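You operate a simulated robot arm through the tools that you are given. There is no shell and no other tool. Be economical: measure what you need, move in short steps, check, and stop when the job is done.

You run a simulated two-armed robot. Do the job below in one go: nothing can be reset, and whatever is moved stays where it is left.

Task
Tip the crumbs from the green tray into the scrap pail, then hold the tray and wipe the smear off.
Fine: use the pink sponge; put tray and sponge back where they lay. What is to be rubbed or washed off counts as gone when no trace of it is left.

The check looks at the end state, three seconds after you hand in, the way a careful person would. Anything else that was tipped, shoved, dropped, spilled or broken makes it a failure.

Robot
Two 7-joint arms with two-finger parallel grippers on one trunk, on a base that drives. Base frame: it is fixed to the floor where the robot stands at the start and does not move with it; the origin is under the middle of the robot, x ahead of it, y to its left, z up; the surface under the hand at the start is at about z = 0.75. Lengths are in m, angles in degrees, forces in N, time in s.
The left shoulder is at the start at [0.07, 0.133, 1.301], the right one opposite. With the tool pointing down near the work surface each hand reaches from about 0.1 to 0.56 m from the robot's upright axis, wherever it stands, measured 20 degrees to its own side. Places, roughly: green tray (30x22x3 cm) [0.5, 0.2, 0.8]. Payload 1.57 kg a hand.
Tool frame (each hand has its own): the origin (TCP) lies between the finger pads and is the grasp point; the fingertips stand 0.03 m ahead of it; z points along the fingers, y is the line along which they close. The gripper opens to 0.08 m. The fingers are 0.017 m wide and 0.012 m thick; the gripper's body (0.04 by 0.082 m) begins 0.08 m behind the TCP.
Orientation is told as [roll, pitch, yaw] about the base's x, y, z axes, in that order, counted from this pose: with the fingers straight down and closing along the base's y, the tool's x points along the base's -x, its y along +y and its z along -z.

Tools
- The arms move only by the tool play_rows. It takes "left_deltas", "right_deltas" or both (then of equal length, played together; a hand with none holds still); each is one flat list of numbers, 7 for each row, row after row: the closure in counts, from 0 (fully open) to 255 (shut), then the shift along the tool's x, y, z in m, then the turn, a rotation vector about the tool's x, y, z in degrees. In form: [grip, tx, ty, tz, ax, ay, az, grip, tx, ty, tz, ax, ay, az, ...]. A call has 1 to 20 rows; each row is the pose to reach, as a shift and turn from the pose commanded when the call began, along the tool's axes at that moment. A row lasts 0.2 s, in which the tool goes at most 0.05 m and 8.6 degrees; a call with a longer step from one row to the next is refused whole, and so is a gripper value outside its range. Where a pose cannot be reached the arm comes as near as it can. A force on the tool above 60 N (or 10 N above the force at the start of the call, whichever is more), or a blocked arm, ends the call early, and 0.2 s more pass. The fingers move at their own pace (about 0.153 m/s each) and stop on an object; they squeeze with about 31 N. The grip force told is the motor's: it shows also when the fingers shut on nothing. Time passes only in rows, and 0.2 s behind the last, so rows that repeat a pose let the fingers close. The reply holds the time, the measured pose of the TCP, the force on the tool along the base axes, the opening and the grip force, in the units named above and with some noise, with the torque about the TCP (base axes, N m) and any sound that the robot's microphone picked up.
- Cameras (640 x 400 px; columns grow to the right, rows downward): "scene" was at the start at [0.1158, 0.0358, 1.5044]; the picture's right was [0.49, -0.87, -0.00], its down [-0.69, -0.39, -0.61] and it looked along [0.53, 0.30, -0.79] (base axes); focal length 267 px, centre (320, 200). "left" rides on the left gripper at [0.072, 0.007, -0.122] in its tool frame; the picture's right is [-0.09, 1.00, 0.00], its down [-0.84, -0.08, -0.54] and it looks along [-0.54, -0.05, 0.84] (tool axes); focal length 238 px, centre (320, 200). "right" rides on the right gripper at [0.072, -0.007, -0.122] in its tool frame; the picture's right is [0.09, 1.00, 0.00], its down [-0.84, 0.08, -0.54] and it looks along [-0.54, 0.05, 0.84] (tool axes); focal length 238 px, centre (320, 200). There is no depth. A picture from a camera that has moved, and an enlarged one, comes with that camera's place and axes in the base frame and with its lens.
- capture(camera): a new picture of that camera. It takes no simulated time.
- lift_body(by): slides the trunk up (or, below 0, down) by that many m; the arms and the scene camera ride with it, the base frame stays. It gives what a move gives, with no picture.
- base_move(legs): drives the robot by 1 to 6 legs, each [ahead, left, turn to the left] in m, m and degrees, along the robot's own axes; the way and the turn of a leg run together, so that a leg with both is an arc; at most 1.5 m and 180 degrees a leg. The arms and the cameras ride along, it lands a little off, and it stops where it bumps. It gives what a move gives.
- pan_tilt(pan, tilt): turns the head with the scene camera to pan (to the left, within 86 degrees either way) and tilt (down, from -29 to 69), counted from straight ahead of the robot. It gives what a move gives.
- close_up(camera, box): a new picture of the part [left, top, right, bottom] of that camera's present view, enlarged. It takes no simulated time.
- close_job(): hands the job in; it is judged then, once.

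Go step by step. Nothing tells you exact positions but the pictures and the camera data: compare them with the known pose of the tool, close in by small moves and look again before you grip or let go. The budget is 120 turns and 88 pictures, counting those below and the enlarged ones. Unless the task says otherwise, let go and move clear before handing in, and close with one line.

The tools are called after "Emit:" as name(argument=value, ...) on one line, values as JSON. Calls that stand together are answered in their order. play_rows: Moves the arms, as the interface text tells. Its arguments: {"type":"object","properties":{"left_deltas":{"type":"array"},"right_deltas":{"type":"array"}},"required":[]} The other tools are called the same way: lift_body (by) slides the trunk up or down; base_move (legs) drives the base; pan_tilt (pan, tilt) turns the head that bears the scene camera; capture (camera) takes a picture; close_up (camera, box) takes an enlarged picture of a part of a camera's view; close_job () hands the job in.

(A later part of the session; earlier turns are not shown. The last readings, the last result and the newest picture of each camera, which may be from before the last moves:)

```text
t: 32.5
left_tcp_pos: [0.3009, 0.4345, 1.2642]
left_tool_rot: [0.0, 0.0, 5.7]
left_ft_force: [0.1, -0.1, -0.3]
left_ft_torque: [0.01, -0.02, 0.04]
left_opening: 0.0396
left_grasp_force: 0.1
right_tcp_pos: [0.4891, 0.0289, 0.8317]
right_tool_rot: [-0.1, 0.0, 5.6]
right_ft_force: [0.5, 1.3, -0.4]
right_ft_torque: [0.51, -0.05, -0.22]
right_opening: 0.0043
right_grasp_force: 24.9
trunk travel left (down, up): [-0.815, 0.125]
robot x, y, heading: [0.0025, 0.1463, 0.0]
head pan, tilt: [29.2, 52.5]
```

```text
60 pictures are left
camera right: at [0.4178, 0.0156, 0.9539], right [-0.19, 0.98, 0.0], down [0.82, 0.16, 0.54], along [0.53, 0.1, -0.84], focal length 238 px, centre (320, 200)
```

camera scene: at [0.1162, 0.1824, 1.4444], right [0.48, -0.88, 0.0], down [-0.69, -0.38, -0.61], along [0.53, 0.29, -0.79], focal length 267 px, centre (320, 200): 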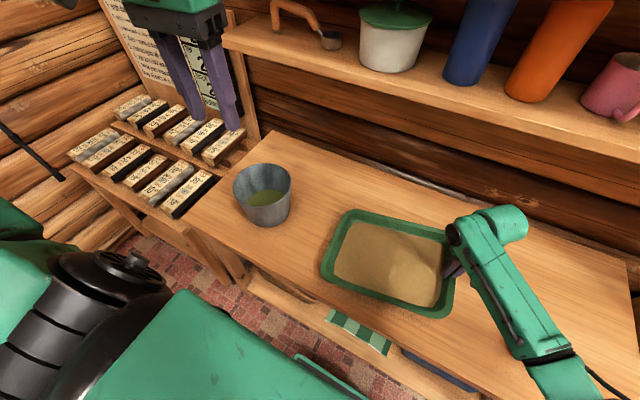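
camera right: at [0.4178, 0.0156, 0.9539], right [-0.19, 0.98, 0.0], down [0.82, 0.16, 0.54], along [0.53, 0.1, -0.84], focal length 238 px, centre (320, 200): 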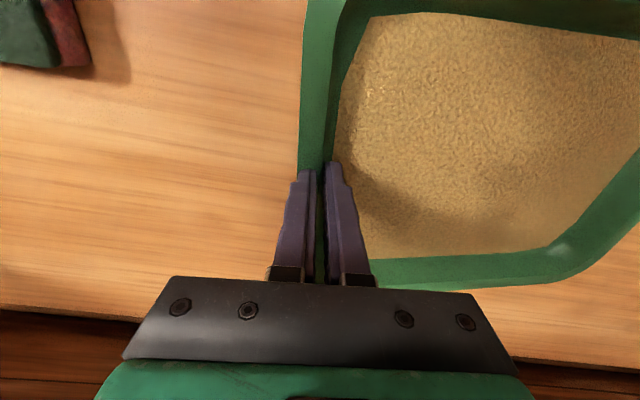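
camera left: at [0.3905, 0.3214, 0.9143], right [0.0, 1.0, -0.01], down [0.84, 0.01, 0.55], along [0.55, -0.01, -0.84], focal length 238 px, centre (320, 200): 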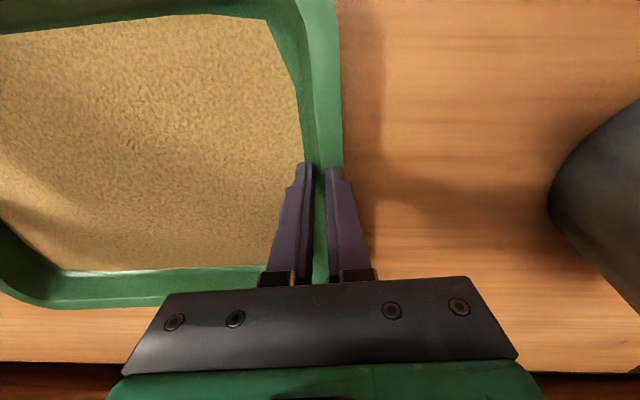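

The tray's flared wall has seated flat between the fingers, so the left end droops slightly. I lift a bit more and roll the hand about 8° to level it.

Emit:
play_rows(right_deltas=[255, 0, 0, 0, -2, 0, 0, 255, 0, 0, 0, -4, 0, 0, 255, 0, 0, 0, -6, 0, 0, 255, 0, 0, -0.005, -8, 0, 0, 255, 0, 0, -0.015, -8, 0, 0, 255, 0, 0, -0.03, -8, 0, 0, 255, 0, 0, -0.04, -8, 0, 0, 255, 0, 0, -0.04, -8, 0, 0])

Emit:
capture(camera="scene")

Emit:
capture(camera="right")

```text
t: 34.3
left_tcp_pos: [0.3005, 0.4337, 1.2649]
left_tool_rot: [0.0, 0.0, 5.8]
left_ft_force: [-0.6, 1.5, 0.0]
left_ft_torque: [0.0, -0.01, 0.0]
left_opening: 0.0397
left_grasp_force: 0.0
right_tcp_pos: [0.49, 0.0284, 0.869]
right_tool_rot: [8.1, 0.0, 5.8]
right_ft_force: [0.3, 0.4, -1.2]
right_ft_torque: [-0.38, -0.02, -0.04]
right_opening: 0.0027
right_grasp_force: 24.2
trunk travel left (down, up): [-0.815, 0.125]
robot x, y, heading: [0.0018, 0.1496, -0.0]
head pan, tilt: [29.2, 52.5]
```

```text
59 pictures are left
camera scene: at [0.1166, 0.1823, 1.4444], right [0.48, -0.88, 0.0], down [-0.69, -0.38, -0.61], along [0.53, 0.29, -0.79], focal length 267 px, centre (320, 200)
```

scene: 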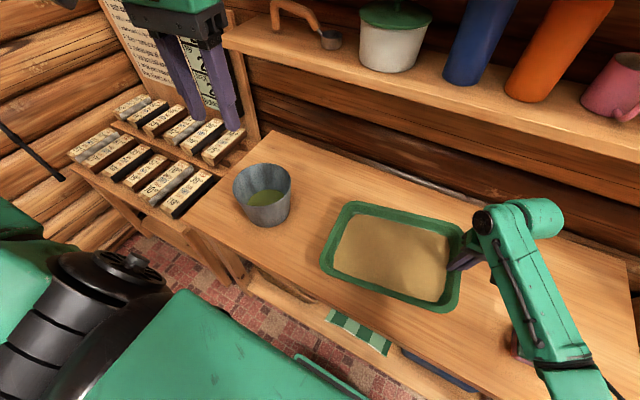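

```text
58 pictures are left
camera right: at [0.4205, -0.0012, 0.9894], right [-0.19, 0.97, 0.14], down [0.83, 0.09, 0.55], along [0.52, 0.22, -0.83], focal length 238 px, centre (320, 200)
```

right: 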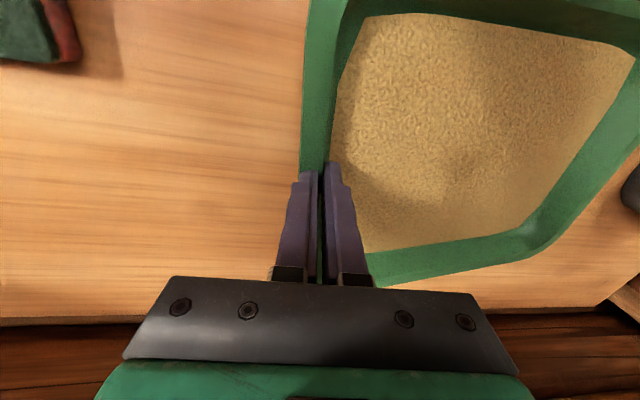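

I check whether the left end is clear of the table.

Emit:
close_up(camera="scene", box=[290, 170, 490, 330])

```text
2.50 times, centred on (390, 250) of scene
camera zoom: at [0.1166, 0.1823, 1.4444], right [0.48, -0.88, 0.0], down [-0.69, -0.38, -0.61], along [0.53, 0.29, -0.79], focal length 667 px, centre (145, 75)
```

zoom: 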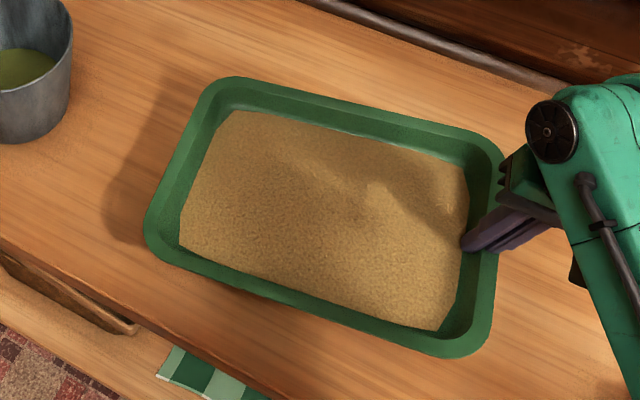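

The tray hangs level and clear. I lift it to about 1.02 m, clear of the pail rim, move the left hand further away, then sidestep left 0.27 m.

Emit:
play_rows(right_deltas=[255, 0, 0.005, -0.037, 0, 0, 0, 255, 0, 0.0105, -0.074, 0, 0, 0, 255, 0, 0.0157, -0.111, 0, 0, 0, 255, 0, 0.021, -0.1485, 0, 0, 0, 255, 0, 0.021, -0.1485, 0, 0, 0], left_deltas=[128, 0.01, 0.02, -0.02, 0, 0, 0, 128, 0.02, 0.04, -0.04, 0, 0, 0, 128, 0.03, 0.06, -0.06, 0, 0, 0, 128, 0.03, 0.08, -0.06, 0, 0, 0, 128, 0.03, 0.08, -0.06, 0, 0, 0])

Emit:
base_move(legs=[[0, 0.14, 0], [0, 0.13, 0]])

Emit:
capture(camera="scene")

```text
t: 35.5
left_tcp_pos: [0.2629, 0.5111, 1.3223]
left_tool_rot: [0.0, 0.1, 5.9]
left_ft_force: [-0.3, 0.0, -0.3]
left_ft_torque: [0.0, 0.02, -0.02]
left_opening: 0.0393
left_grasp_force: 0.0
right_tcp_pos: [0.4902, 0.0309, 1.02]
right_tool_rot: [8.0, 0.0, 5.7]
right_ft_force: [0.5, -0.7, -2.6]
right_ft_torque: [-0.42, -0.08, 0.02]
right_opening: 0.0027
right_grasp_force: 24.3
trunk travel left (down, up): [-0.815, 0.125]
robot x, y, heading: [-0.0, 0.1472, -0.2]
head pan, tilt: [29.2, 52.5]
```

```text
t: 37.8
left_tcp_pos: [0.2601, 0.7905, 1.3228]
left_tool_rot: [0.1, 0.0, 6.1]
left_ft_force: [0.0, -0.9, 0.3]
left_ft_torque: [0.03, 0.01, -0.01]
left_opening: 0.0398
left_grasp_force: 0.1
right_tcp_pos: [0.4926, 0.3134, 1.0209]
right_tool_rot: [8.1, 0.0, 6.0]
right_ft_force: [-0.1, 0.7, -2.3]
right_ft_torque: [-0.39, -0.03, -0.01]
right_opening: 0.0022
right_grasp_force: 24.0
trunk travel left (down, up): [-0.815, 0.125]
robot x, y, heading: [-0.0014, 0.4282, -0.0]
head pan, tilt: [29.2, 52.5]
```

```text
56 pictures are left
camera scene: at [0.1167, 0.462, 1.4445], right [0.49, -0.87, 0.0], down [-0.69, -0.39, -0.61], along [0.53, 0.3, -0.79], focal length 267 px, centre (320, 200)
```

scene: 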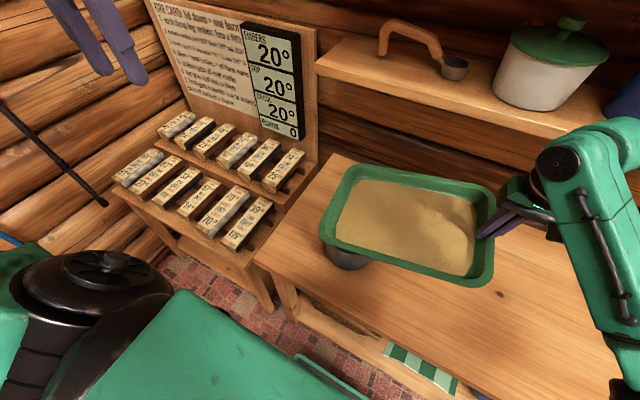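

The tray still droops about 8° to the left. I level it by another 8° of roll while moving it to the pre-pour spot, so its near-left corner will come over the pail.

Emit:
play_rows(right_deltas=[255, -0.0215, -0.0103, -0.0014, -1.6, 0, 0, 255, -0.043, -0.0206, -0.0029, -3.2, 0, 0, 255, -0.0644, -0.0309, -0.0043, -4.8, 0, 0, 255, -0.0858, -0.0412, -0.0058, -6.4, 0, 0, 255, -0.1073, -0.0515, -0.0072, -8, 0, 0, 255, -0.1073, -0.0515, -0.0072, -8, 0, 0])

Emit:
capture(camera="scene")

```text
t: 39.2
left_tcp_pos: [0.2479, 0.7935, 1.3239]
left_tool_rot: [-0.1, -0.6, 5.9]
left_ft_force: [0.0, -0.1, 0.5]
left_ft_torque: [0.01, 0.02, -0.01]
left_opening: 0.0399
left_grasp_force: 0.0
right_tcp_pos: [0.5929, 0.2771, 1.0257]
right_tool_rot: [15.8, -0.1, 6.1]
right_ft_force: [-43.6, 8.2, -16.1]
right_ft_torque: [-0.74, -4.14, -1.14]
right_opening: 0.0028
right_grasp_force: 23.6
trunk travel left (down, up): [-0.815, 0.125]
robot x, y, heading: [0.0014, 0.4283, 0.2]
head pan, tilt: [29.2, 52.5]
```

```text
55 pictures are left
camera scene: at [0.1023, 0.4655, 1.4453], right [0.49, -0.87, 0.01], down [-0.69, -0.39, -0.62], along [0.54, 0.3, -0.79], focal length 267 px, centre (320, 200)
```

scene: 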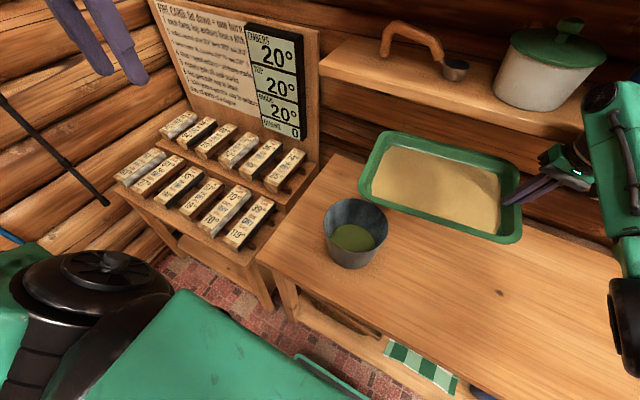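

There's 44 N against something behind, either the shelf or the wall. I back off at once.

Emit:
play_rows(right_deltas=[255, 0.02, 0, 0, 0, 0, 0, 255, 0.04, 0, 0, 0, 0, 0, 255, 0.06, 0, 0, 0, 0, 0, 255, 0.06, 0, 0, 0, 0, 0])

Emit:
capture(camera="scene")

Emit:
capture(camera="right")

```text
t: 40.2
left_tcp_pos: [0.2639, 0.7928, 1.3214]
left_tool_rot: [0.0, 0.2, 6.1]
left_ft_force: [0.6, 0.4, 0.5]
left_ft_torque: [0.0, 0.0, -0.02]
left_opening: 0.0399
left_grasp_force: 0.0
right_tcp_pos: [0.545, 0.2665, 1.0194]
right_tool_rot: [16.0, 0.2, 5.9]
right_ft_force: [0.5, 0.4, -2.5]
right_ft_torque: [-0.38, 0.0, 0.0]
right_opening: 0.0026
right_grasp_force: 23.9
trunk travel left (down, up): [-0.815, 0.125]
robot x, y, heading: [0.002, 0.4267, 0.0]
head pan, tilt: [29.2, 52.5]
```

```text
54 pictures are left
camera scene: at [0.1195, 0.4638, 1.4442], right [0.49, -0.87, 0.0], down [-0.69, -0.39, -0.61], along [0.53, 0.3, -0.79], focal length 267 px, centre (320, 200)
```

scene: 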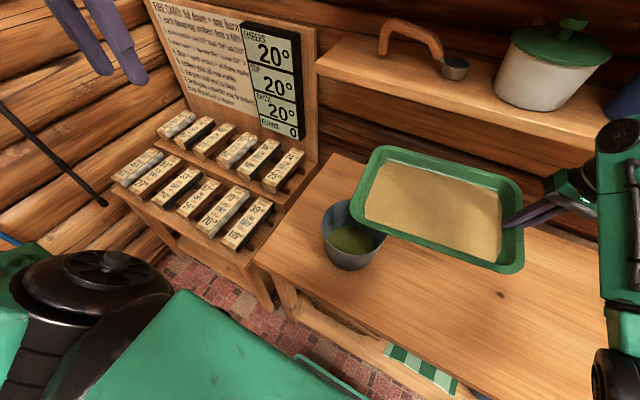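

```text
53 pictures are left
camera right: at [0.477, 0.2201, 1.133], right [-0.19, 0.94, 0.27], down [0.84, 0.01, 0.54], along [0.51, 0.33, -0.8], focal length 238 px, centre (320, 200)
```

right: 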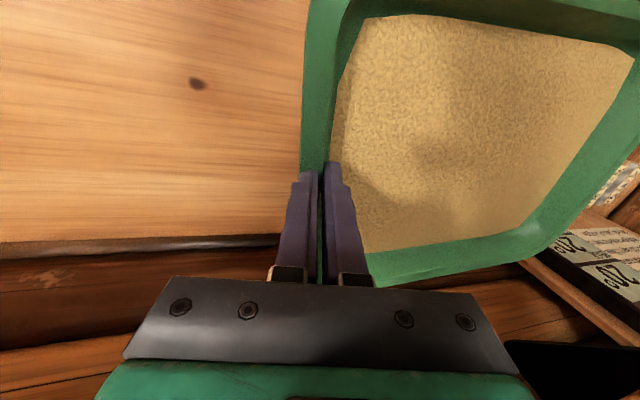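

Nothing was disturbed. The wall behind limits how far back the tray may go, so I'll turn the robot about 24° to the right and stand further left, which keeps the proven hand posture. First I pull the hand back a little.

Emit:
play_rows(right_deltas=[255, 0.02, 0.008, -0.028, 0, 0, 0, 255, 0.03, 0.008, -0.028, 0, 0, 0, 255, 0.03, 0.008, -0.028, 0, 0, 0])

Emit:
base_move(legs=[[0, 0.15, 0], [0, 0, -24]])

Emit:
capture(camera="scene")

```text
t: 41.0
left_tcp_pos: [0.2608, 0.7931, 1.3218]
left_tool_rot: [0.0, 0.0, 6.1]
left_ft_force: [0.2, -0.1, -0.5]
left_ft_torque: [0.0, -0.02, -0.03]
left_opening: 0.04
left_grasp_force: 0.1
right_tcp_pos: [0.5134, 0.2635, 1.0487]
right_tool_rot: [15.9, 0.1, 6.0]
right_ft_force: [-0.7, 0.2, -2.5]
right_ft_torque: [-0.34, -0.03, 0.01]
right_opening: 0.0025
right_grasp_force: 24.1
trunk travel left (down, up): [-0.815, 0.125]
robot x, y, heading: [0.0013, 0.4281, 0.1]
head pan, tilt: [29.2, 52.5]
```

```text
t: 43.6
left_tcp_pos: [0.3894, 0.8007, 1.322]
left_tool_rot: [0.0, 0.1, -18.8]
left_ft_force: [0.6, 0.2, -0.2]
left_ft_torque: [-0.01, -0.01, -0.01]
left_opening: 0.0398
left_grasp_force: 0.1
right_tcp_pos: [0.397, 0.2154, 1.0497]
right_tool_rot: [16.0, 0.0, -18.8]
right_ft_force: [-0.3, -0.4, -2.2]
right_ft_torque: [-0.35, 0.14, 0.0]
right_opening: 0.0027
right_grasp_force: 23.2
trunk travel left (down, up): [-0.815, 0.125]
robot x, y, heading: [-0.002, 0.5771, -24.7]
head pan, tilt: [29.2, 52.5]
```

```text
52 pictures are left
camera scene: at [0.1213, 0.5637, 1.4444], right [0.08, -1.0, 0.0], down [-0.79, -0.06, -0.61], along [0.61, 0.05, -0.79], focal length 267 px, centre (320, 200)
```

scene: 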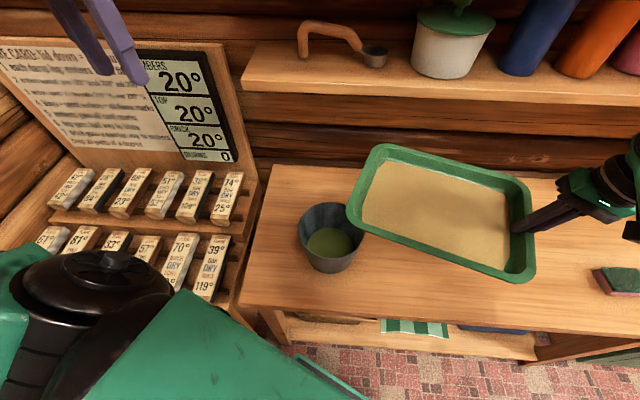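

The view is good and the tray is level. I zoom on the pail to fix its position precisely.

Emit:
close_up(camera="scene", box=[270, 180, 400, 290])

```text
3.64 times, centred on (335, 235) of scene
camera zoom: at [0.1213, 0.5637, 1.4444], right [0.08, -1.0, 0.0], down [-0.79, -0.06, -0.61], along [0.61, 0.05, -0.79], focal length 971 px, centre (266, 73)
```

zoom: 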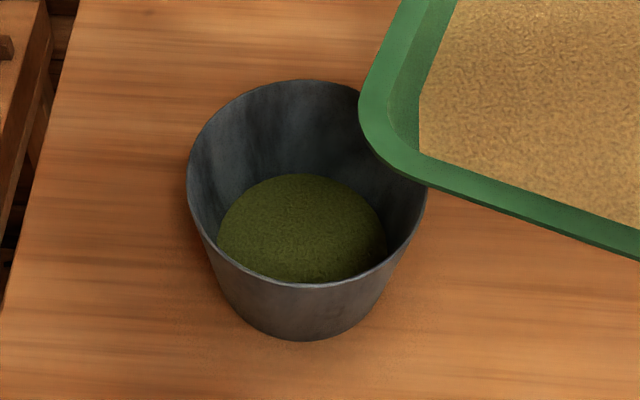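

The pail centre is confirmed at [0.467, 0.564] with the rim at z≈0.885. I bring the near-left corner over the mouth with a 22° tilt, then look.

Emit:
play_rows(right_deltas=[255, -0.0167, 0.0141, 0.0007, 3.9, -3.73, -1.07, 255, -0.0334, 0.0283, 0.0014, 7.8, -7.47, -2.15, 255, -0.05, 0.0424, 0.002, 11.7, -11.2, -3.2, 255, -0.0667, 0.0565, 0.0027, 15.55, -14.94, -4.29, 255, -0.0667, 0.0565, 0.0027, 15.55, -14.94, -4.29])

Emit:
capture(camera="scene")

```text
t: 44.8
left_tcp_pos: [0.3888, 0.8009, 1.3217]
left_tool_rot: [0.0, 0.0, -18.8]
left_ft_force: [0.4, 0.3, 0.5]
left_ft_torque: [-0.02, 0.01, 0.0]
left_opening: 0.0398
left_grasp_force: 0.1
right_tcp_pos: [0.4788, 0.2468, 1.0587]
right_tool_rot: [0.0, -15.4, -16.5]
right_ft_force: [-1.1, 0.1, -2.8]
right_ft_torque: [-0.33, 0.17, -0.01]
right_opening: 0.0027
right_grasp_force: 23.6
trunk travel left (down, up): [-0.815, 0.125]
robot x, y, heading: [0.0019, 0.5793, -24.9]
head pan, tilt: [29.2, 52.5]
```

```text
50 pictures are left
camera scene: at [0.1211, 0.5631, 1.4444], right [0.08, -1.0, 0.0], down [-0.79, -0.06, -0.61], along [0.61, 0.05, -0.79], focal length 267 px, centre (320, 200)
```

scene: 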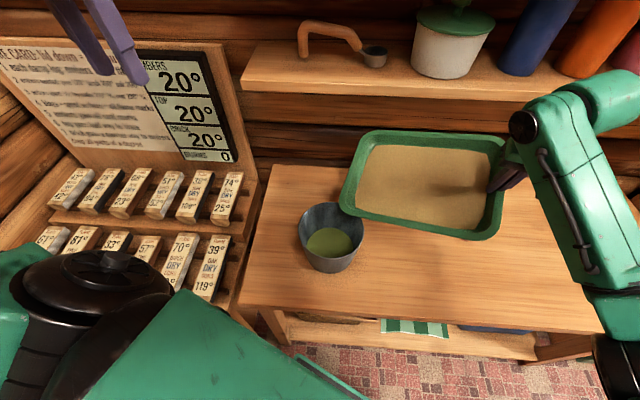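

The corner lands exactly where computed, over the mouth. I tilt slowly about the corner to 46°.

Emit:
play_rows(right_deltas=[255, 0.0005, 0.006, -0.019, 2.83, -2.72, -0.78, 255, 0.002, 0.0129, -0.0377, 5.66, -5.43, -1.56, 255, 0.0044, 0.0206, -0.056, 8.48, -8.15, -2.34, 255, 0.0078, 0.0293, -0.0735, 11.31, -10.86, -3.12, 255, 0.0122, 0.0387, -0.0906, 14.14, -13.58, -3.9, 255, 0.0175, 0.0489, -0.107, 16.97, -16.3, -4.68, 255, 0.0175, 0.0489, -0.107, 16.97, -16.3, -4.68, 255, 0.0175, 0.0489, -0.107, 16.97, -16.3, -4.68])

Emit:
capture(camera="scene")

```text
t: 46.6
left_tcp_pos: [0.3884, 0.8001, 1.3221]
left_tool_rot: [0.0, 0.0, -18.8]
left_ft_force: [0.6, 0.1, -0.6]
left_ft_torque: [0.02, 0.02, 0.01]
left_opening: 0.0396
left_grasp_force: 0.0
right_tcp_pos: [0.4499, 0.3064, 1.1589]
right_tool_rot: [-20.2, -30.4, -8.6]
right_ft_force: [-0.6, 1.0, -2.7]
right_ft_torque: [-0.24, 0.17, 0.02]
right_opening: 0.0029
right_grasp_force: 23.6
trunk travel left (down, up): [-0.815, 0.125]
robot x, y, heading: [0.004, 0.5787, -24.9]
head pan, tilt: [29.2, 52.5]
```

```text
49 pictures are left
camera scene: at [0.1215, 0.563, 1.4444], right [0.08, -1.0, 0.0], down [-0.79, -0.06, -0.61], along [0.61, 0.05, -0.79], focal length 267 px, centre (320, 200)
```

scene: 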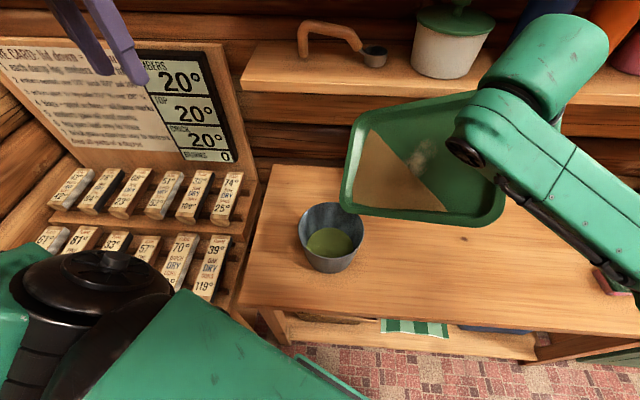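

The crumbs have slid into the low corner with no spill, and a pale smear is visible. I continue to 70°.

Emit:
play_rows(right_deltas=[255, 0.0005, 0.006, -0.019, 2.83, -2.72, -0.78, 255, 0.002, 0.0129, -0.0377, 5.66, -5.43, -1.56, 255, 0.0044, 0.0206, -0.056, 8.48, -8.15, -2.34, 255, 0.0078, 0.0293, -0.0735, 11.31, -10.86, -3.12, 255, 0.0122, 0.0387, -0.0906, 14.14, -13.58, -3.9, 255, 0.0175, 0.0489, -0.107, 16.97, -16.3, -4.68, 255, 0.0175, 0.0489, -0.107, 16.97, -16.3, -4.68, 255, 0.0175, 0.0489, -0.107, 16.97, -16.3, -4.68])

Emit:
capture(camera="scene")

```text
t: 48.4
left_tcp_pos: [0.39, 0.8004, 1.3217]
left_tool_rot: [0.1, 0.1, -18.9]
left_ft_force: [-0.4, -0.1, -0.2]
left_ft_torque: [0.04, 0.0, 0.01]
left_opening: 0.0399
left_grasp_force: 0.0
right_tcp_pos: [0.4041, 0.3961, 1.2218]
right_tool_rot: [-46.7, -41.5, 7.2]
right_ft_force: [-0.5, -0.4, -2.3]
right_ft_torque: [-0.16, 0.23, 0.02]
right_opening: 0.0023
right_grasp_force: 24.0
trunk travel left (down, up): [-0.815, 0.125]
robot x, y, heading: [-0.0008, 0.577, -25.0]
head pan, tilt: [29.2, 52.5]
```

```text
48 pictures are left
camera scene: at [0.1214, 0.5629, 1.4444], right [0.08, -1.0, 0.0], down [-0.79, -0.06, -0.61], along [0.61, 0.05, -0.79], focal length 267 px, centre (320, 200)
```

scene: 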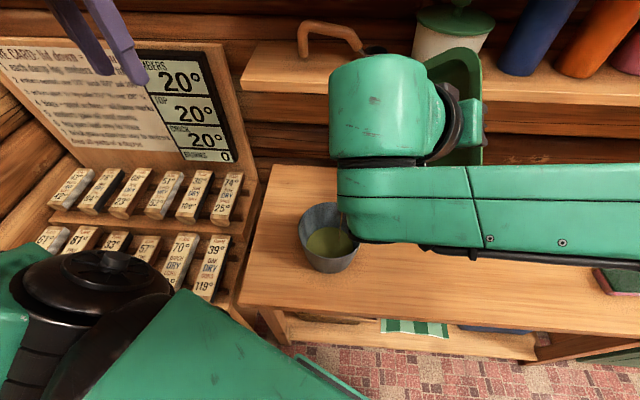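

The arm hides the tray from the head camera. The right-hand camera will show the state.

Emit:
capture(camera="right")

Emit:
capture(camera="left")

```text
47 pictures are left
camera right: at [0.2805, 0.4662, 1.2398], right [0.32, 0.73, -0.6], down [0.36, 0.5, 0.79], along [0.88, -0.47, -0.1], focal length 238 px, centre (320, 200)
```

right: 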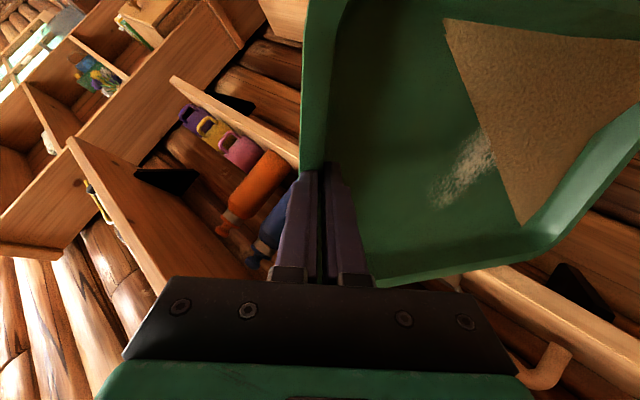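

```text
46 pictures are left
camera left: at [0.3255, 0.8298, 1.443], right [0.41, 0.91, 0.0], down [0.77, -0.34, 0.54], along [0.5, -0.22, -0.84], focal length 238 px, centre (320, 200)
```

left: 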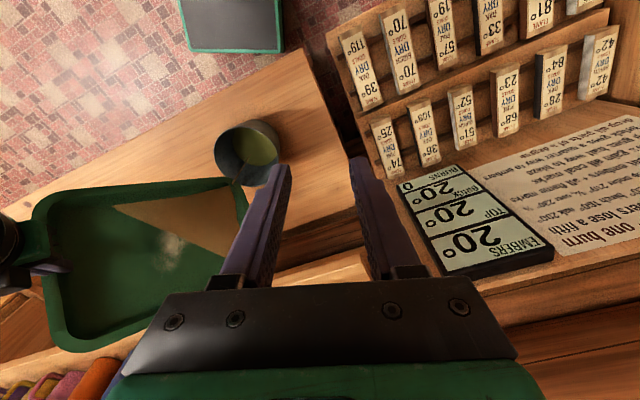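

The crumbs are heaped in the low corner, which is right above the mouth, but they haven't poured yet. I tilt another 12° and watch with the left camera.

Emit:
play_rows(right_deltas=[255, 0.0005, 0.006, -0.019, 2.83, -2.72, -0.78, 255, 0.002, 0.0129, -0.0377, 5.66, -5.43, -1.56, 255, 0.0044, 0.0206, -0.056, 8.48, -8.15, -2.34, 255, 0.0044, 0.0206, -0.056, 8.48, -8.15, -2.34, 255, 0.0044, 0.0206, -0.056, 8.48, -8.15, -2.34])

Emit:
capture(camera="left")

```text
t: 49.6
left_tcp_pos: [0.3895, 0.8006, 1.3207]
left_tool_rot: [0.0, 0.0, -18.7]
left_ft_force: [0.3, -0.3, -0.7]
left_ft_torque: [0.0, 0.0, -0.01]
left_opening: 0.0395
left_grasp_force: 0.0
right_tcp_pos: [0.3783, 0.4487, 1.2377]
right_tool_rot: [-62.6, -44.4, 18.2]
right_ft_force: [-0.4, 0.7, -2.0]
right_ft_torque: [-0.08, 0.25, -0.01]
right_opening: 0.0025
right_grasp_force: 23.8
trunk travel left (down, up): [-0.815, 0.125]
robot x, y, heading: [-0.0009, 0.5842, -24.6]
head pan, tilt: [29.2, 52.5]
```

```text
45 pictures are left
camera left: at [0.3254, 0.8298, 1.443], right [0.41, 0.91, 0.0], down [0.77, -0.34, 0.54], along [0.5, -0.22, -0.84], focal length 238 px, centre (320, 200)
```

left: 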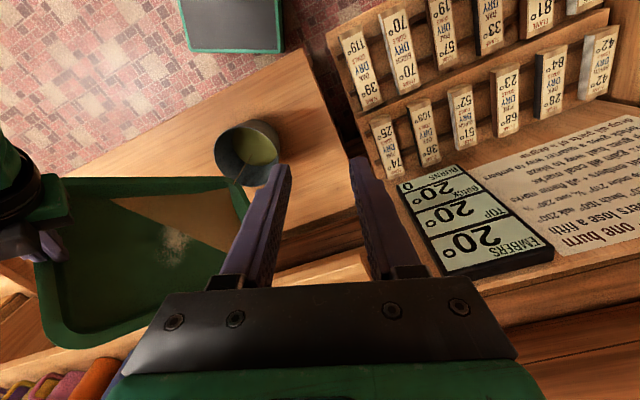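

The heap is shrinking slowly. I continue another 16°.

Emit:
play_rows(right_deltas=[255, 0.0005, 0.006, -0.019, 2.83, -2.72, -0.78, 255, 0.002, 0.0129, -0.0377, 5.66, -5.43, -1.56, 255, 0.0044, 0.0206, -0.056, 8.48, -8.15, -2.34, 255, 0.0078, 0.0293, -0.0735, 11.31, -10.86, -3.12, 255, 0.0078, 0.0293, -0.0735, 11.31, -10.86, -3.12, 255, 0.0078, 0.0293, -0.0735, 11.31, -10.86, -3.12, 255, 0.0078, 0.0293, -0.0735, 11.31, -10.86, -3.12])

Emit:
capture(camera="left")

Emit:
capture(camera="right")

```text
t: 51.4
left_tcp_pos: [0.3899, 0.8015, 1.3214]
left_tool_rot: [0.0, 0.0, -18.8]
left_ft_force: [-0.2, 0.1, -0.7]
left_ft_torque: [0.0, 0.01, 0.02]
left_opening: 0.0399
left_grasp_force: 0.0
right_tcp_pos: [0.3514, 0.4753, 1.252]
right_tool_rot: [-74.9, -46.1, 22.3]
right_ft_force: [0.0, -0.3, -2.0]
right_ft_torque: [-0.03, 0.28, -0.02]
right_opening: 0.0025
right_grasp_force: 23.6
right hand out of reach, approached as far as the arm can: row 4, 5, 6, 7
trunk travel left (down, up): [-0.815, 0.125]
robot x, y, heading: [0.0028, 0.5771, -24.8]
head pan, tilt: [29.2, 52.5]
stopped in row 7 (right hand): the arm was blocked; the commanded pose is now the measured one
```

```text
44 pictures are left
camera left: at [0.3253, 0.8305, 1.443], right [0.41, 0.91, 0.0], down [0.77, -0.34, 0.54], along [0.5, -0.22, -0.84], focal length 238 px, centre (320, 200)
```

left: 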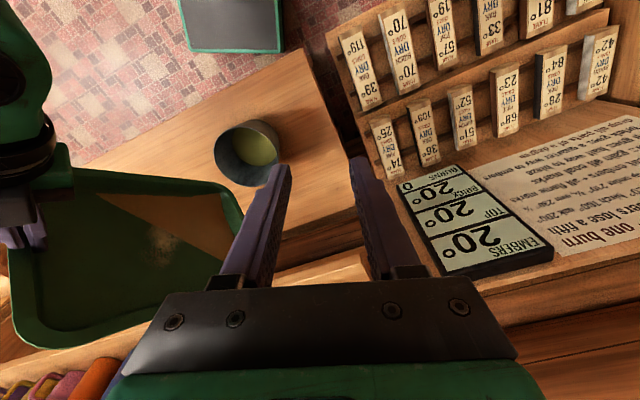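

```text
43 pictures are left
camera right: at [0.2347, 0.555, 1.2258], right [0.48, 0.48, -0.73], down [0.29, 0.7, 0.65], along [0.83, -0.52, 0.2], focal length 238 px, centre (320, 200)
```

right: 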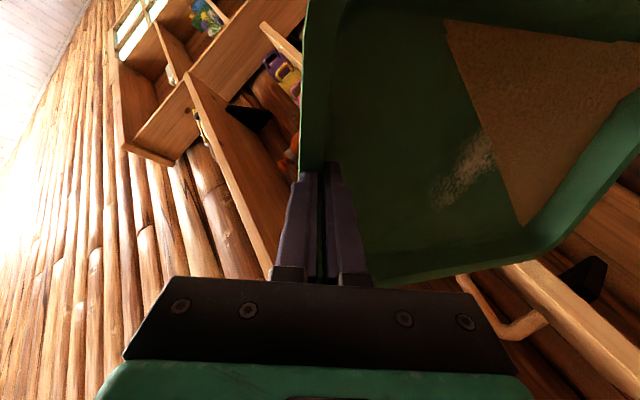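

The arm is at its limit and the heap hasn't changed. I zoom in on the corner and the pail before deciding.

Emit:
close_up(camera="left", box=[80, 100, 300, 280])

Emit:
close_up(camera="right", box=[400, 0, 640, 240])

```text
2.22 times, centred on (190, 190) of left
camera zoom: at [0.3253, 0.8305, 1.443], right [0.41, 0.91, 0.0], down [0.77, -0.34, 0.54], along [0.5, -0.22, -0.84], focal length 530 px, centre (609, 222)
```

zoom: 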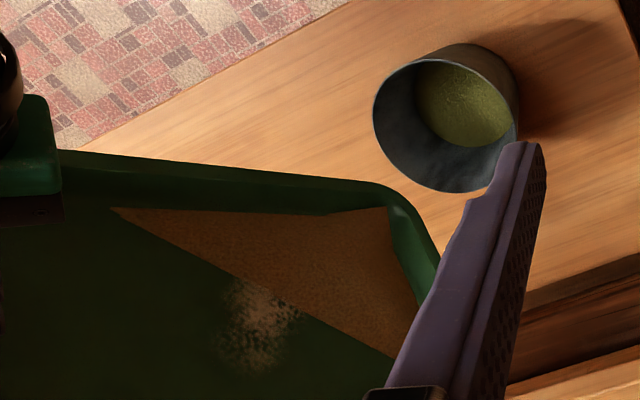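

```text
1.67 times, centred on (520, 120) of right
camera zoom: at [0.2347, 0.555, 1.2258], right [0.48, 0.48, -0.73], down [0.29, 0.7, 0.65], along [0.83, -0.52, 0.2], focal length 397 px, centre (-13, 333)
```

zoom: 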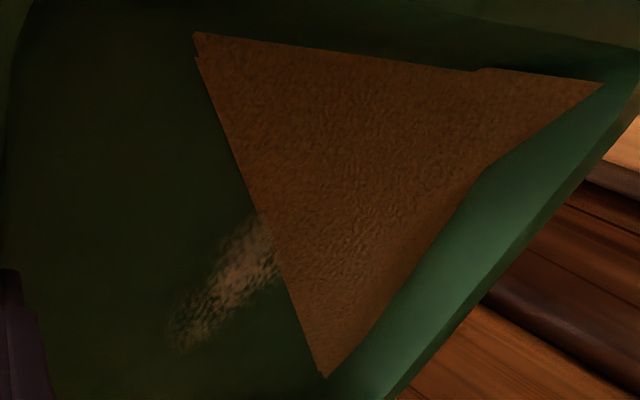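

The crumbs will need more than 100° of tilt, and the right arm is at its limit in that direction. The same pour suits the left hand, gripping the right end with its fingers pointing right-forward. So I tilt back, set the tray down at its place and change hands.

Emit:
play_rows(right_deltas=[255, 0.002, -0.0091, 0.0388, -5.66, 5.43, 1.56, 255, 0.0078, -0.0142, 0.0779, -11.31, 10.86, 3.12, 255, 0.0175, -0.0153, 0.1166, -16.97, 16.3, 4.68, 255, 0.0308, -0.0123, 0.1542, -22.6, 21.7, 6.24, 255, 0.0473, -0.0053, 0.1897, -28.3, 27.2, 7.8, 255, 0.0669, 0.0056, 0.2227, -33.9, 32.6, 9.36, 255, 0.0891, 0.0201, 0.2524, -39.6, 38.0, 10.9, 255, 0.1135, 0.0381, 0.2784, -45.2, 43.5, 12.5, 255, 0.1397, 0.0591, 0.2999, -50.9, 48.9, 14.0, 255, 0.1397, 0.0591, 0.2999, -50.9, 48.9, 14.0])

Emit:
capture(camera="scene")

```text
t: 53.6
left_tcp_pos: [0.3892, 0.8008, 1.3221]
left_tool_rot: [0.0, 0.0, -18.8]
left_ft_force: [0.2, -0.6, 0.3]
left_ft_torque: [-0.01, -0.01, 0.02]
left_opening: 0.0402
left_grasp_force: 0.1
right_tcp_pos: [0.4625, 0.2222, 1.061]
right_tool_rot: [3.4, -14.1, -21.8]
right_ft_force: [-0.2, -0.1, -2.2]
right_ft_torque: [-0.3, 0.19, -0.01]
right_opening: 0.0025
right_grasp_force: 24.0
trunk travel left (down, up): [-0.815, 0.125]
robot x, y, heading: [-0.0004, 0.5758, -24.7]
head pan, tilt: [29.2, 52.5]
```

```text
40 pictures are left
camera scene: at [0.1207, 0.5636, 1.4444], right [0.08, -1.0, 0.0], down [-0.79, -0.06, -0.61], along [0.61, 0.05, -0.79], focal length 267 px, centre (320, 200)
```

scene: 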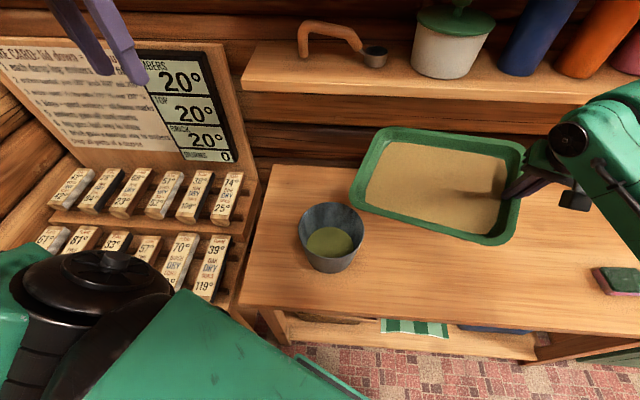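

The heap rendering spread back over the tray. I zoom in to see whether any crumbs left it and whether the pail level changed.

Emit:
close_up(camera="scene", box=[270, 110, 550, 290])

```text
2.22 times, centred on (410, 200) of scene
camera zoom: at [0.1207, 0.5636, 1.4444], right [0.08, -1.0, 0.0], down [-0.79, -0.06, -0.61], along [0.61, 0.05, -0.79], focal length 593 px, centre (120, 200)
```

zoom: 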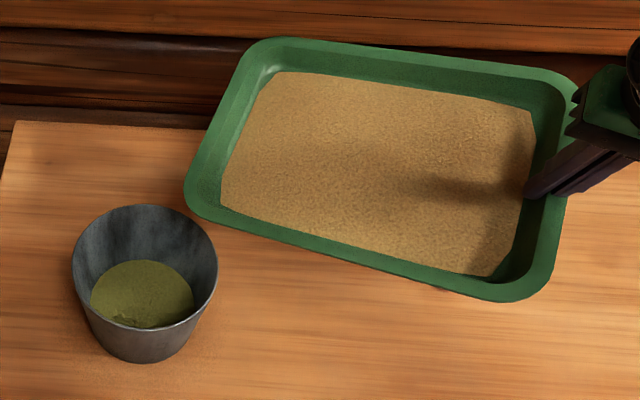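

No visible loss from the tray, so the right hand needs a posture that allows more than 100°. I'll back the robot off 0.2 m with heading 0, so the pour points toward me with the right arm comfortably placed. I lift first, then reposition.

Emit:
play_rows(right_deltas=[255, -0.01, 0.0023, -0.039, 0, 0, 0, 255, -0.02, 0.0047, -0.078, 0, 0, 0, 255, -0.029, 0.007, -0.116, 0, 0, 0, 255, -0.029, 0.007, -0.116, 0, 0, 0])

Emit:
base_move(legs=[[-0.2, -0.06, 0], [0, 0, 24.7]])

Emit:
capture(camera="scene")

```text
t: 54.6
left_tcp_pos: [0.3896, 0.8012, 1.3232]
left_tool_rot: [0.0, 0.0, -18.9]
left_ft_force: [0.2, 0.7, -0.1]
left_ft_torque: [0.01, -0.01, -0.02]
left_opening: 0.0397
left_grasp_force: 0.1
right_tcp_pos: [0.4617, 0.2256, 1.1794]
right_tool_rot: [3.3, -14.0, -21.6]
right_ft_force: [-1.1, 1.6, -4.1]
right_ft_torque: [-0.44, 0.53, 0.33]
right_opening: 0.0058
right_grasp_force: 25.9
trunk travel left (down, up): [-0.815, 0.125]
robot x, y, heading: [0.0031, 0.5805, -24.7]
head pan, tilt: [29.2, 52.5]
```

```text
t: 57.5
left_tcp_pos: [0.055, 0.9708, 1.3225]
left_tool_rot: [0.1, 0.0, 5.5]
left_ft_force: [0.3, -0.1, 1.0]
left_ft_torque: [0.02, 0.05, -0.01]
left_opening: 0.0397
left_grasp_force: 0.0
right_tcp_pos: [0.3561, 0.4742, 1.1778]
right_tool_rot: [3.3, -14.1, 2.5]
right_ft_force: [-0.5, -0.2, -2.0]
right_ft_torque: [-0.37, 0.01, 0.02]
right_opening: 0.0026
right_grasp_force: 23.7
trunk travel left (down, up): [-0.815, 0.125]
robot x, y, heading: [-0.2111, 0.6078, -0.3]
head pan, tilt: [29.2, 52.5]
```

```text
38 pictures are left
camera scene: at [-0.0934, 0.6437, 1.4443], right [0.48, -0.88, 0.0], down [-0.7, -0.38, -0.61], along [0.53, 0.29, -0.79], focal length 267 px, centre (320, 200)
```

scene: 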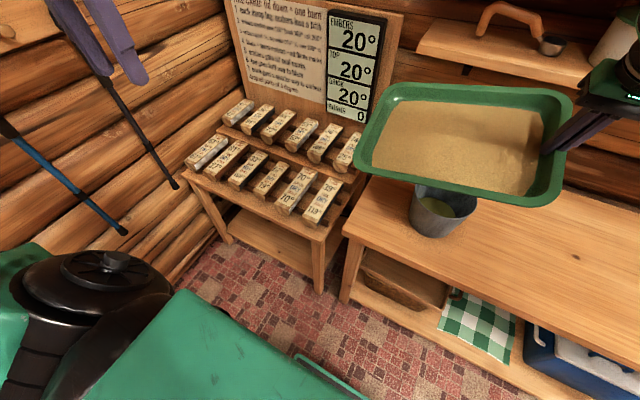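

The tray is secure. Now I tilt to about 75° (no flow expected there) while bringing the corner over the pail mouth.

Emit:
play_rows(right_deltas=[255, -0.0125, -0.0106, -0.0079, 2.83, -2.72, -0.78, 255, -0.024, -0.0202, -0.0154, 5.66, -5.43, -1.56, 255, -0.0346, -0.0291, -0.0226, 8.48, -8.15, -2.34, 255, -0.0442, -0.037, -0.0289, 11.31, -10.86, -3.12, 255, -0.0528, -0.0442, -0.0349, 14.14, -13.58, -3.9, 255, -0.0605, -0.0505, -0.0402, 16.97, -16.3, -4.68, 255, -0.0673, -0.0562, -0.0446, 19.8, -19.0, -5.46, 255, -0.0732, -0.0612, -0.0481, 22.6, -21.7, -6.24, 255, -0.0784, -0.0656, -0.0506, 25.45, -24.4, -7.02, 255, -0.0827, -0.0695, -0.0522, 28.3, -27.2, -7.8, 255, -0.0862, -0.0729, -0.0528, 31.1, -29.9, -8.58, 255, -0.0891, -0.0759, -0.0521, 33.9, -32.6, -9.36, 255, -0.0913, -0.0786, -0.0504, 36.8, -35.3, -10.1, 255, -0.0929, -0.081, -0.0473, 39.6, -38.0, -10.9, 255, -0.0929, -0.081, -0.0473, 39.6, -38.0, -10.9])

Emit:
capture(camera="scene")

```text
t: 60.7
left_tcp_pos: [0.053, 0.9704, 1.3224]
left_tool_rot: [-0.1, 0.1, 5.4]
left_ft_force: [0.0, 0.0, -0.1]
left_ft_torque: [-0.04, -0.01, 0.02]
left_opening: 0.0398
left_grasp_force: 0.1
right_tcp_pos: [0.4389, 0.3939, 1.2411]
right_tool_rot: [-52.6, -44.2, 31.2]
right_ft_force: [-0.5, 0.0, -2.5]
right_ft_torque: [-0.19, 0.2, -0.02]
right_opening: 0.0024
right_grasp_force: 23.8
trunk travel left (down, up): [-0.815, 0.125]
robot x, y, heading: [-0.2118, 0.6106, -0.5]
head pan, tilt: [29.2, 52.5]
```

```text
37 pictures are left
camera scene: at [-0.0942, 0.6445, 1.4444], right [0.48, -0.88, 0.0], down [-0.7, -0.38, -0.61], along [0.53, 0.29, -0.79], focal length 267 px, centre (320, 200)
```

scene: 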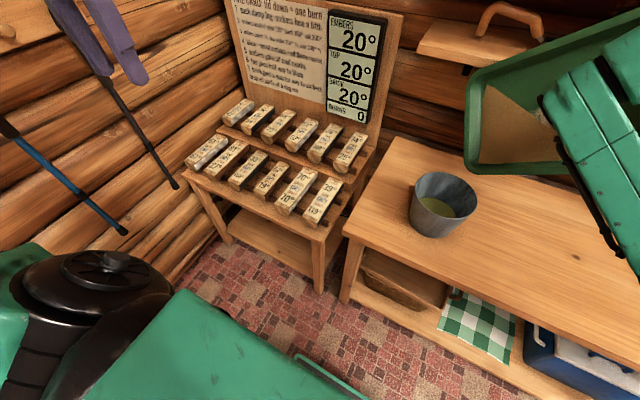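

The corner is over the mouth. I continue past 90°, slowly.

Emit:
play_rows(right_deltas=[255, 0.0005, 0.006, -0.019, 2.83, -2.72, -0.78, 255, 0.002, 0.0129, -0.0377, 5.66, -5.43, -1.56, 255, 0.0044, 0.0206, -0.056, 8.48, -8.15, -2.34, 255, 0.0078, 0.0293, -0.0735, 11.31, -10.86, -3.12, 255, 0.0122, 0.0387, -0.0906, 14.14, -13.58, -3.9, 255, 0.0175, 0.0489, -0.107, 16.97, -16.3, -4.68, 255, 0.0175, 0.0489, -0.107, 16.97, -16.3, -4.68, 255, 0.0175, 0.0489, -0.107, 16.97, -16.3, -4.68, 255, 0.0175, 0.0489, -0.107, 16.97, -16.3, -4.68])

Emit:
capture(camera="scene")

```text
t: 62.7
left_tcp_pos: [0.0537, 0.9715, 1.3223]
left_tool_rot: [0.1, 0.0, 5.3]
left_ft_force: [0.1, 0.6, -0.7]
left_ft_torque: [-0.01, -0.02, 0.02]
left_opening: 0.0398
left_grasp_force: 0.0
right_tcp_pos: [0.3527, 0.4767, 1.2494]
right_tool_rot: [-86.7, -45.5, 54.9]
right_ft_force: [0.5, -0.5, -2.0]
right_ft_torque: [-0.12, 0.26, 0.03]
right_opening: 0.0026
right_grasp_force: 24.0
trunk travel left (down, up): [-0.815, 0.125]
robot x, y, heading: [-0.2091, 0.6104, -0.5]
head pan, tilt: [29.2, 52.5]
```

```text
36 pictures are left
camera scene: at [-0.0942, 0.6448, 1.4444], right [0.48, -0.88, 0.0], down [-0.7, -0.38, -0.61], along [0.53, 0.29, -0.79], focal length 267 px, centre (320, 200)
```

scene: 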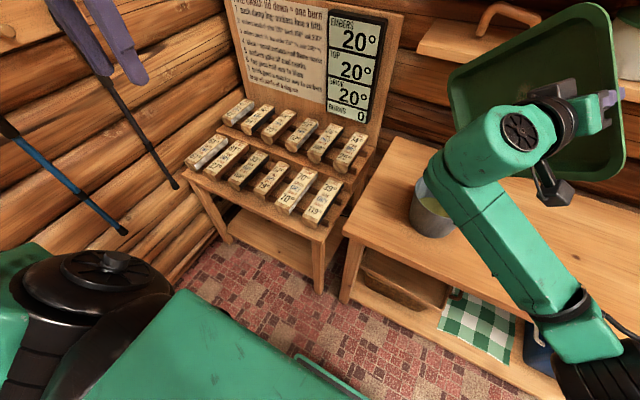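

No reach trouble, and the pail now shows a paler fill. I check the tray with the right camera.

Emit:
capture(camera="right")

```text
35 pictures are left
camera right: at [0.2184, 0.4979, 1.2069], right [0.32, 0.56, -0.76], down [-0.09, 0.82, 0.56], along [0.94, -0.11, 0.32], focal length 238 px, centre (320, 200)
```

right: 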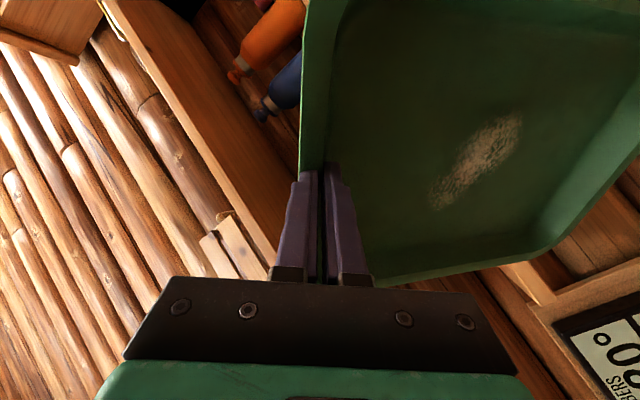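

All the crumbs are out and the smear is clearly visible. I reverse the motion, away from the pail and the wall.

Emit:
play_rows(right_deltas=[255, -0.0059, -0.007, 0.002, -2.83, 2.72, 0.78, 255, -0.0109, -0.013, 0.0042, -5.66, 5.43, 1.56, 255, -0.0149, -0.0181, 0.0066, -8.48, 8.15, 2.34, 255, -0.018, -0.0221, 0.0088, -11.31, 10.86, 3.12, 255, -0.02, -0.0252, 0.0109, -14.14, 13.58, 3.9, 255, -0.0211, -0.0271, 0.0129, -16.97, 16.3, 4.68, 255, -0.0214, -0.0281, 0.0146, -19.8, 19.0, 5.46, 255, -0.0207, -0.0281, 0.016, -22.6, 21.7, 6.24, 255, -0.0194, -0.027, 0.0167, -25.45, 24.4, 7.02, 255, -0.0171, -0.025, 0.0169, -28.3, 27.2, 7.8, 255, -0.014, -0.022, 0.0165, -31.1, 29.9, 8.58, 255, -0.0104, -0.018, 0.0153, -33.9, 32.6, 9.36, 255, -0.006, -0.0132, 0.0134, -36.8, 35.3, 10.1, 255, -0.0011, -0.0075, 0.0105, -39.6, 38.0, 10.9, 255, 0.0045, -0.0009, 0.0067, -42.4, 40.7, 11.7, 255, 0.0105, 0.0066, 0.0019, -45.2, 43.5, 12.5, 255, 0.017, 0.0148, -0.0041, -48.1, 46.2, 13.3, 255, 0.0238, 0.0236, -0.0111, -50.9, 48.9, 14.0, 255, 0.0238, 0.0236, -0.0111, -50.9, 48.9, 14.0])

Emit:
capture(camera="scene")

```text
t: 66.7
left_tcp_pos: [0.0528, 0.9708, 1.3234]
left_tool_rot: [0.1, 0.0, 5.3]
left_ft_force: [0.0, -0.7, 0.0]
left_ft_torque: [0.0, -0.01, 0.01]
left_opening: 0.0398
left_grasp_force: 0.0
right_tcp_pos: [0.3846, 0.4787, 1.2118]
right_tool_rot: [-2.8, -19.5, 4.0]
right_ft_force: [0.3, -0.2, -1.6]
right_ft_torque: [-0.34, 0.04, -0.01]
right_opening: 0.0024
right_grasp_force: 24.4
right hand out of reach, approached as far as the arm can: row 14, 15, 16, 17, 18, 19
trunk travel left (down, up): [-0.815, 0.125]
robot x, y, heading: [-0.2093, 0.6088, -0.9]
head pan, tilt: [29.2, 52.5]
```

```text
34 pictures are left
camera scene: at [-0.0944, 0.6448, 1.4444], right [0.48, -0.88, 0.0], down [-0.7, -0.38, -0.61], along [0.53, 0.29, -0.79], focal length 267 px, centre (320, 200)
```

scene: 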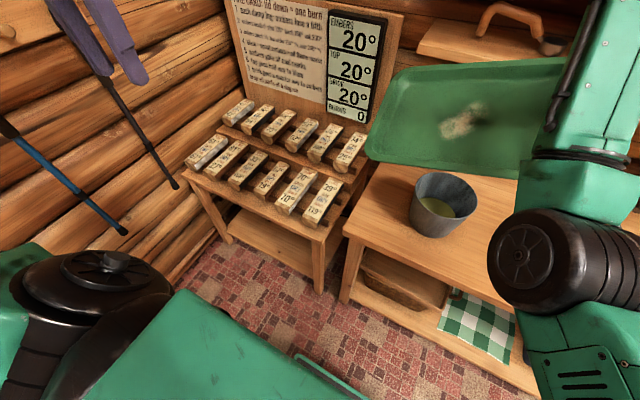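

The tray is empty and the table around the pail is clean. I drive right, back to the tray's place.

Emit:
base_move(legs=[[0, -0.23, 0], [0, -0.23, 0.9]])

```text
t: 69.8
left_tcp_pos: [0.0426, 0.5279, 1.3203]
left_tool_rot: [-0.2, 0.0, 6.9]
left_ft_force: [0.2, 0.2, -0.6]
left_ft_torque: [-0.05, -0.01, 0.01]
left_opening: 0.0398
left_grasp_force: 0.2
right_tcp_pos: [0.386, 0.0436, 1.2124]
right_tool_rot: [-3.1, -19.5, 5.7]
right_ft_force: [0.1, -0.2, -1.9]
right_ft_torque: [-0.35, 0.07, 0.02]
right_opening: 0.0027
right_grasp_force: 23.5
trunk travel left (down, up): [-0.815, 0.125]
robot x, y, heading: [-0.215, 0.1539, 0.9]
head pan, tilt: [29.2, 52.5]
```

Now I level the tray (hand to roll 16°, pitch 0°) while lowering it to about 1.07 m.

Emit:
play_rows(right_deltas=[255, 0.0209, -0.0006, 0.0224, -3.82, 3.9, 0.44, 255, 0.0418, -0.0012, 0.0448, -7.64, 7.8, 0.88, 255, 0.0627, -0.0018, 0.0672, -11.46, 11.7, 1.32, 255, 0.0836, -0.0024, 0.0896, -15.28, 15.6, 1.76, 255, 0.1045, -0.003, 0.112, -19.1, 19.5, 2.2, 255, 0.1045, -0.003, 0.112, -19.1, 19.5, 2.2])

Emit:
capture(camera="scene")

```text
t: 71.2
left_tcp_pos: [0.0432, 0.5254, 1.3225]
left_tool_rot: [-0.1, 0.0, 6.9]
left_ft_force: [0.2, 0.3, 0.4]
left_ft_torque: [-0.05, 0.0, 0.05]
left_opening: 0.0395
left_grasp_force: 0.1
right_tcp_pos: [0.3554, 0.0206, 1.066]
right_tool_rot: [16.4, 0.1, 5.6]
right_ft_force: [0.0, 0.7, -2.0]
right_ft_torque: [-0.36, -0.04, -0.01]
right_opening: 0.0025
right_grasp_force: 23.8
right hand out of reach, approached as far as the arm can: row 1, 2, 3, 4, 5, 6
trunk travel left (down, up): [-0.815, 0.125]
robot x, y, heading: [-0.2127, 0.1558, 1.2]
head pan, tilt: [29.2, 52.5]
```

```text
33 pictures are left
camera scene: at [-0.096, 0.1948, 1.4444], right [0.5, -0.87, 0.0], down [-0.69, -0.4, -0.61], along [0.53, 0.3, -0.79], focal length 267 px, centre (320, 200)
```

scene: 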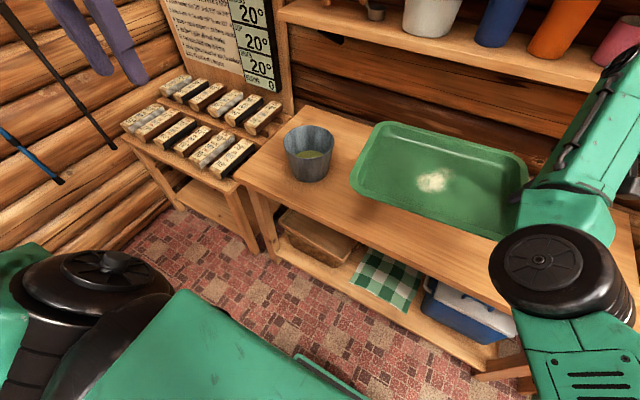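

The right arm is near its limit, so I draw the hand closer.

Emit:
play_rows(right_deltas=[255, 0.03, 0, 0, 0, 0, 0, 255, 0.06, 0, 0, 0, 0, 0, 255, 0.09, 0, 0, 0, 0, 0, 255, 0.12, 0, 0, 0, 0, 0, 255, 0.12, 0, 0, 0, 0, 0])

```text
t: 72.4
left_tcp_pos: [0.0441, 0.5253, 1.3213]
left_tool_rot: [0.0, 0.0, 6.9]
left_ft_force: [-0.8, 1.2, 0.4]
left_ft_torque: [0.02, 0.01, -0.02]
left_opening: 0.0397
left_grasp_force: 0.0
right_tcp_pos: [0.3416, -0.019, 1.0555]
right_tool_rot: [16.4, 0.0, 5.6]
right_ft_force: [-0.5, -0.3, -2.4]
right_ft_torque: [-0.36, -0.02, 0.03]
right_opening: 0.0026
right_grasp_force: 24.0
right hand out of reach, approached as far as the arm can: row 1, 2, 3, 4, 5
trunk travel left (down, up): [-0.815, 0.125]
robot x, y, heading: [-0.2125, 0.1543, 0.8]
head pan, tilt: [29.2, 52.5]
```

The right arm is caught in an awkward elbow posture. I move it up and to the right to let the elbow unwind.

Emit:
play_rows(right_deltas=[255, 0.003, -0.027, -0.025, 0, 0, 0, 255, 0.006, -0.055, -0.05, 0, 0, 0, 255, 0.01, -0.082, -0.075, 0, 0, 0, 255, 0.013, -0.11, -0.1, 0, 0, 0, 255, 0.017, -0.137, -0.125, 0, 0, 0, 255, 0.02, -0.164, -0.151, 0, 0, 0, 255, 0.02, -0.164, -0.151, 0, 0, 0])

Emit:
capture(camera="scene")

```text
t: 74.0
left_tcp_pos: [0.0427, 0.5267, 1.3213]
left_tool_rot: [0.0, 0.1, 6.9]
left_ft_force: [0.8, 0.3, 0.1]
left_ft_torque: [-0.02, 0.01, -0.03]
left_opening: 0.0396
left_grasp_force: 0.1
right_tcp_pos: [0.3368, -0.2172, 1.1447]
right_tool_rot: [16.8, -1.0, 2.8]
right_ft_force: [0.4, 0.4, -2.0]
right_ft_torque: [-0.38, 0.0, -0.02]
right_opening: 0.0028
right_grasp_force: 23.5
right hand out of reach, approached as far as the arm can: row 6, 7
trunk travel left (down, up): [-0.815, 0.125]
robot x, y, heading: [-0.2102, 0.1602, 0.7]
head pan, tilt: [29.2, 52.5]
```

```text
32 pictures are left
camera scene: at [-0.0949, 0.1961, 1.4442], right [0.5, -0.87, 0.0], down [-0.69, -0.4, -0.61], along [0.53, 0.3, -0.79], focal length 267 px, centre (320, 200)
```

scene: 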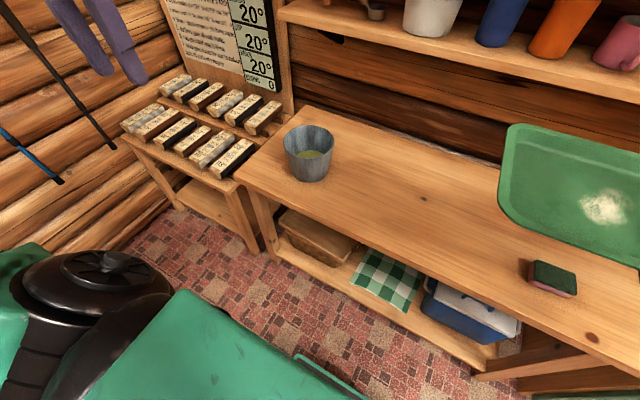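

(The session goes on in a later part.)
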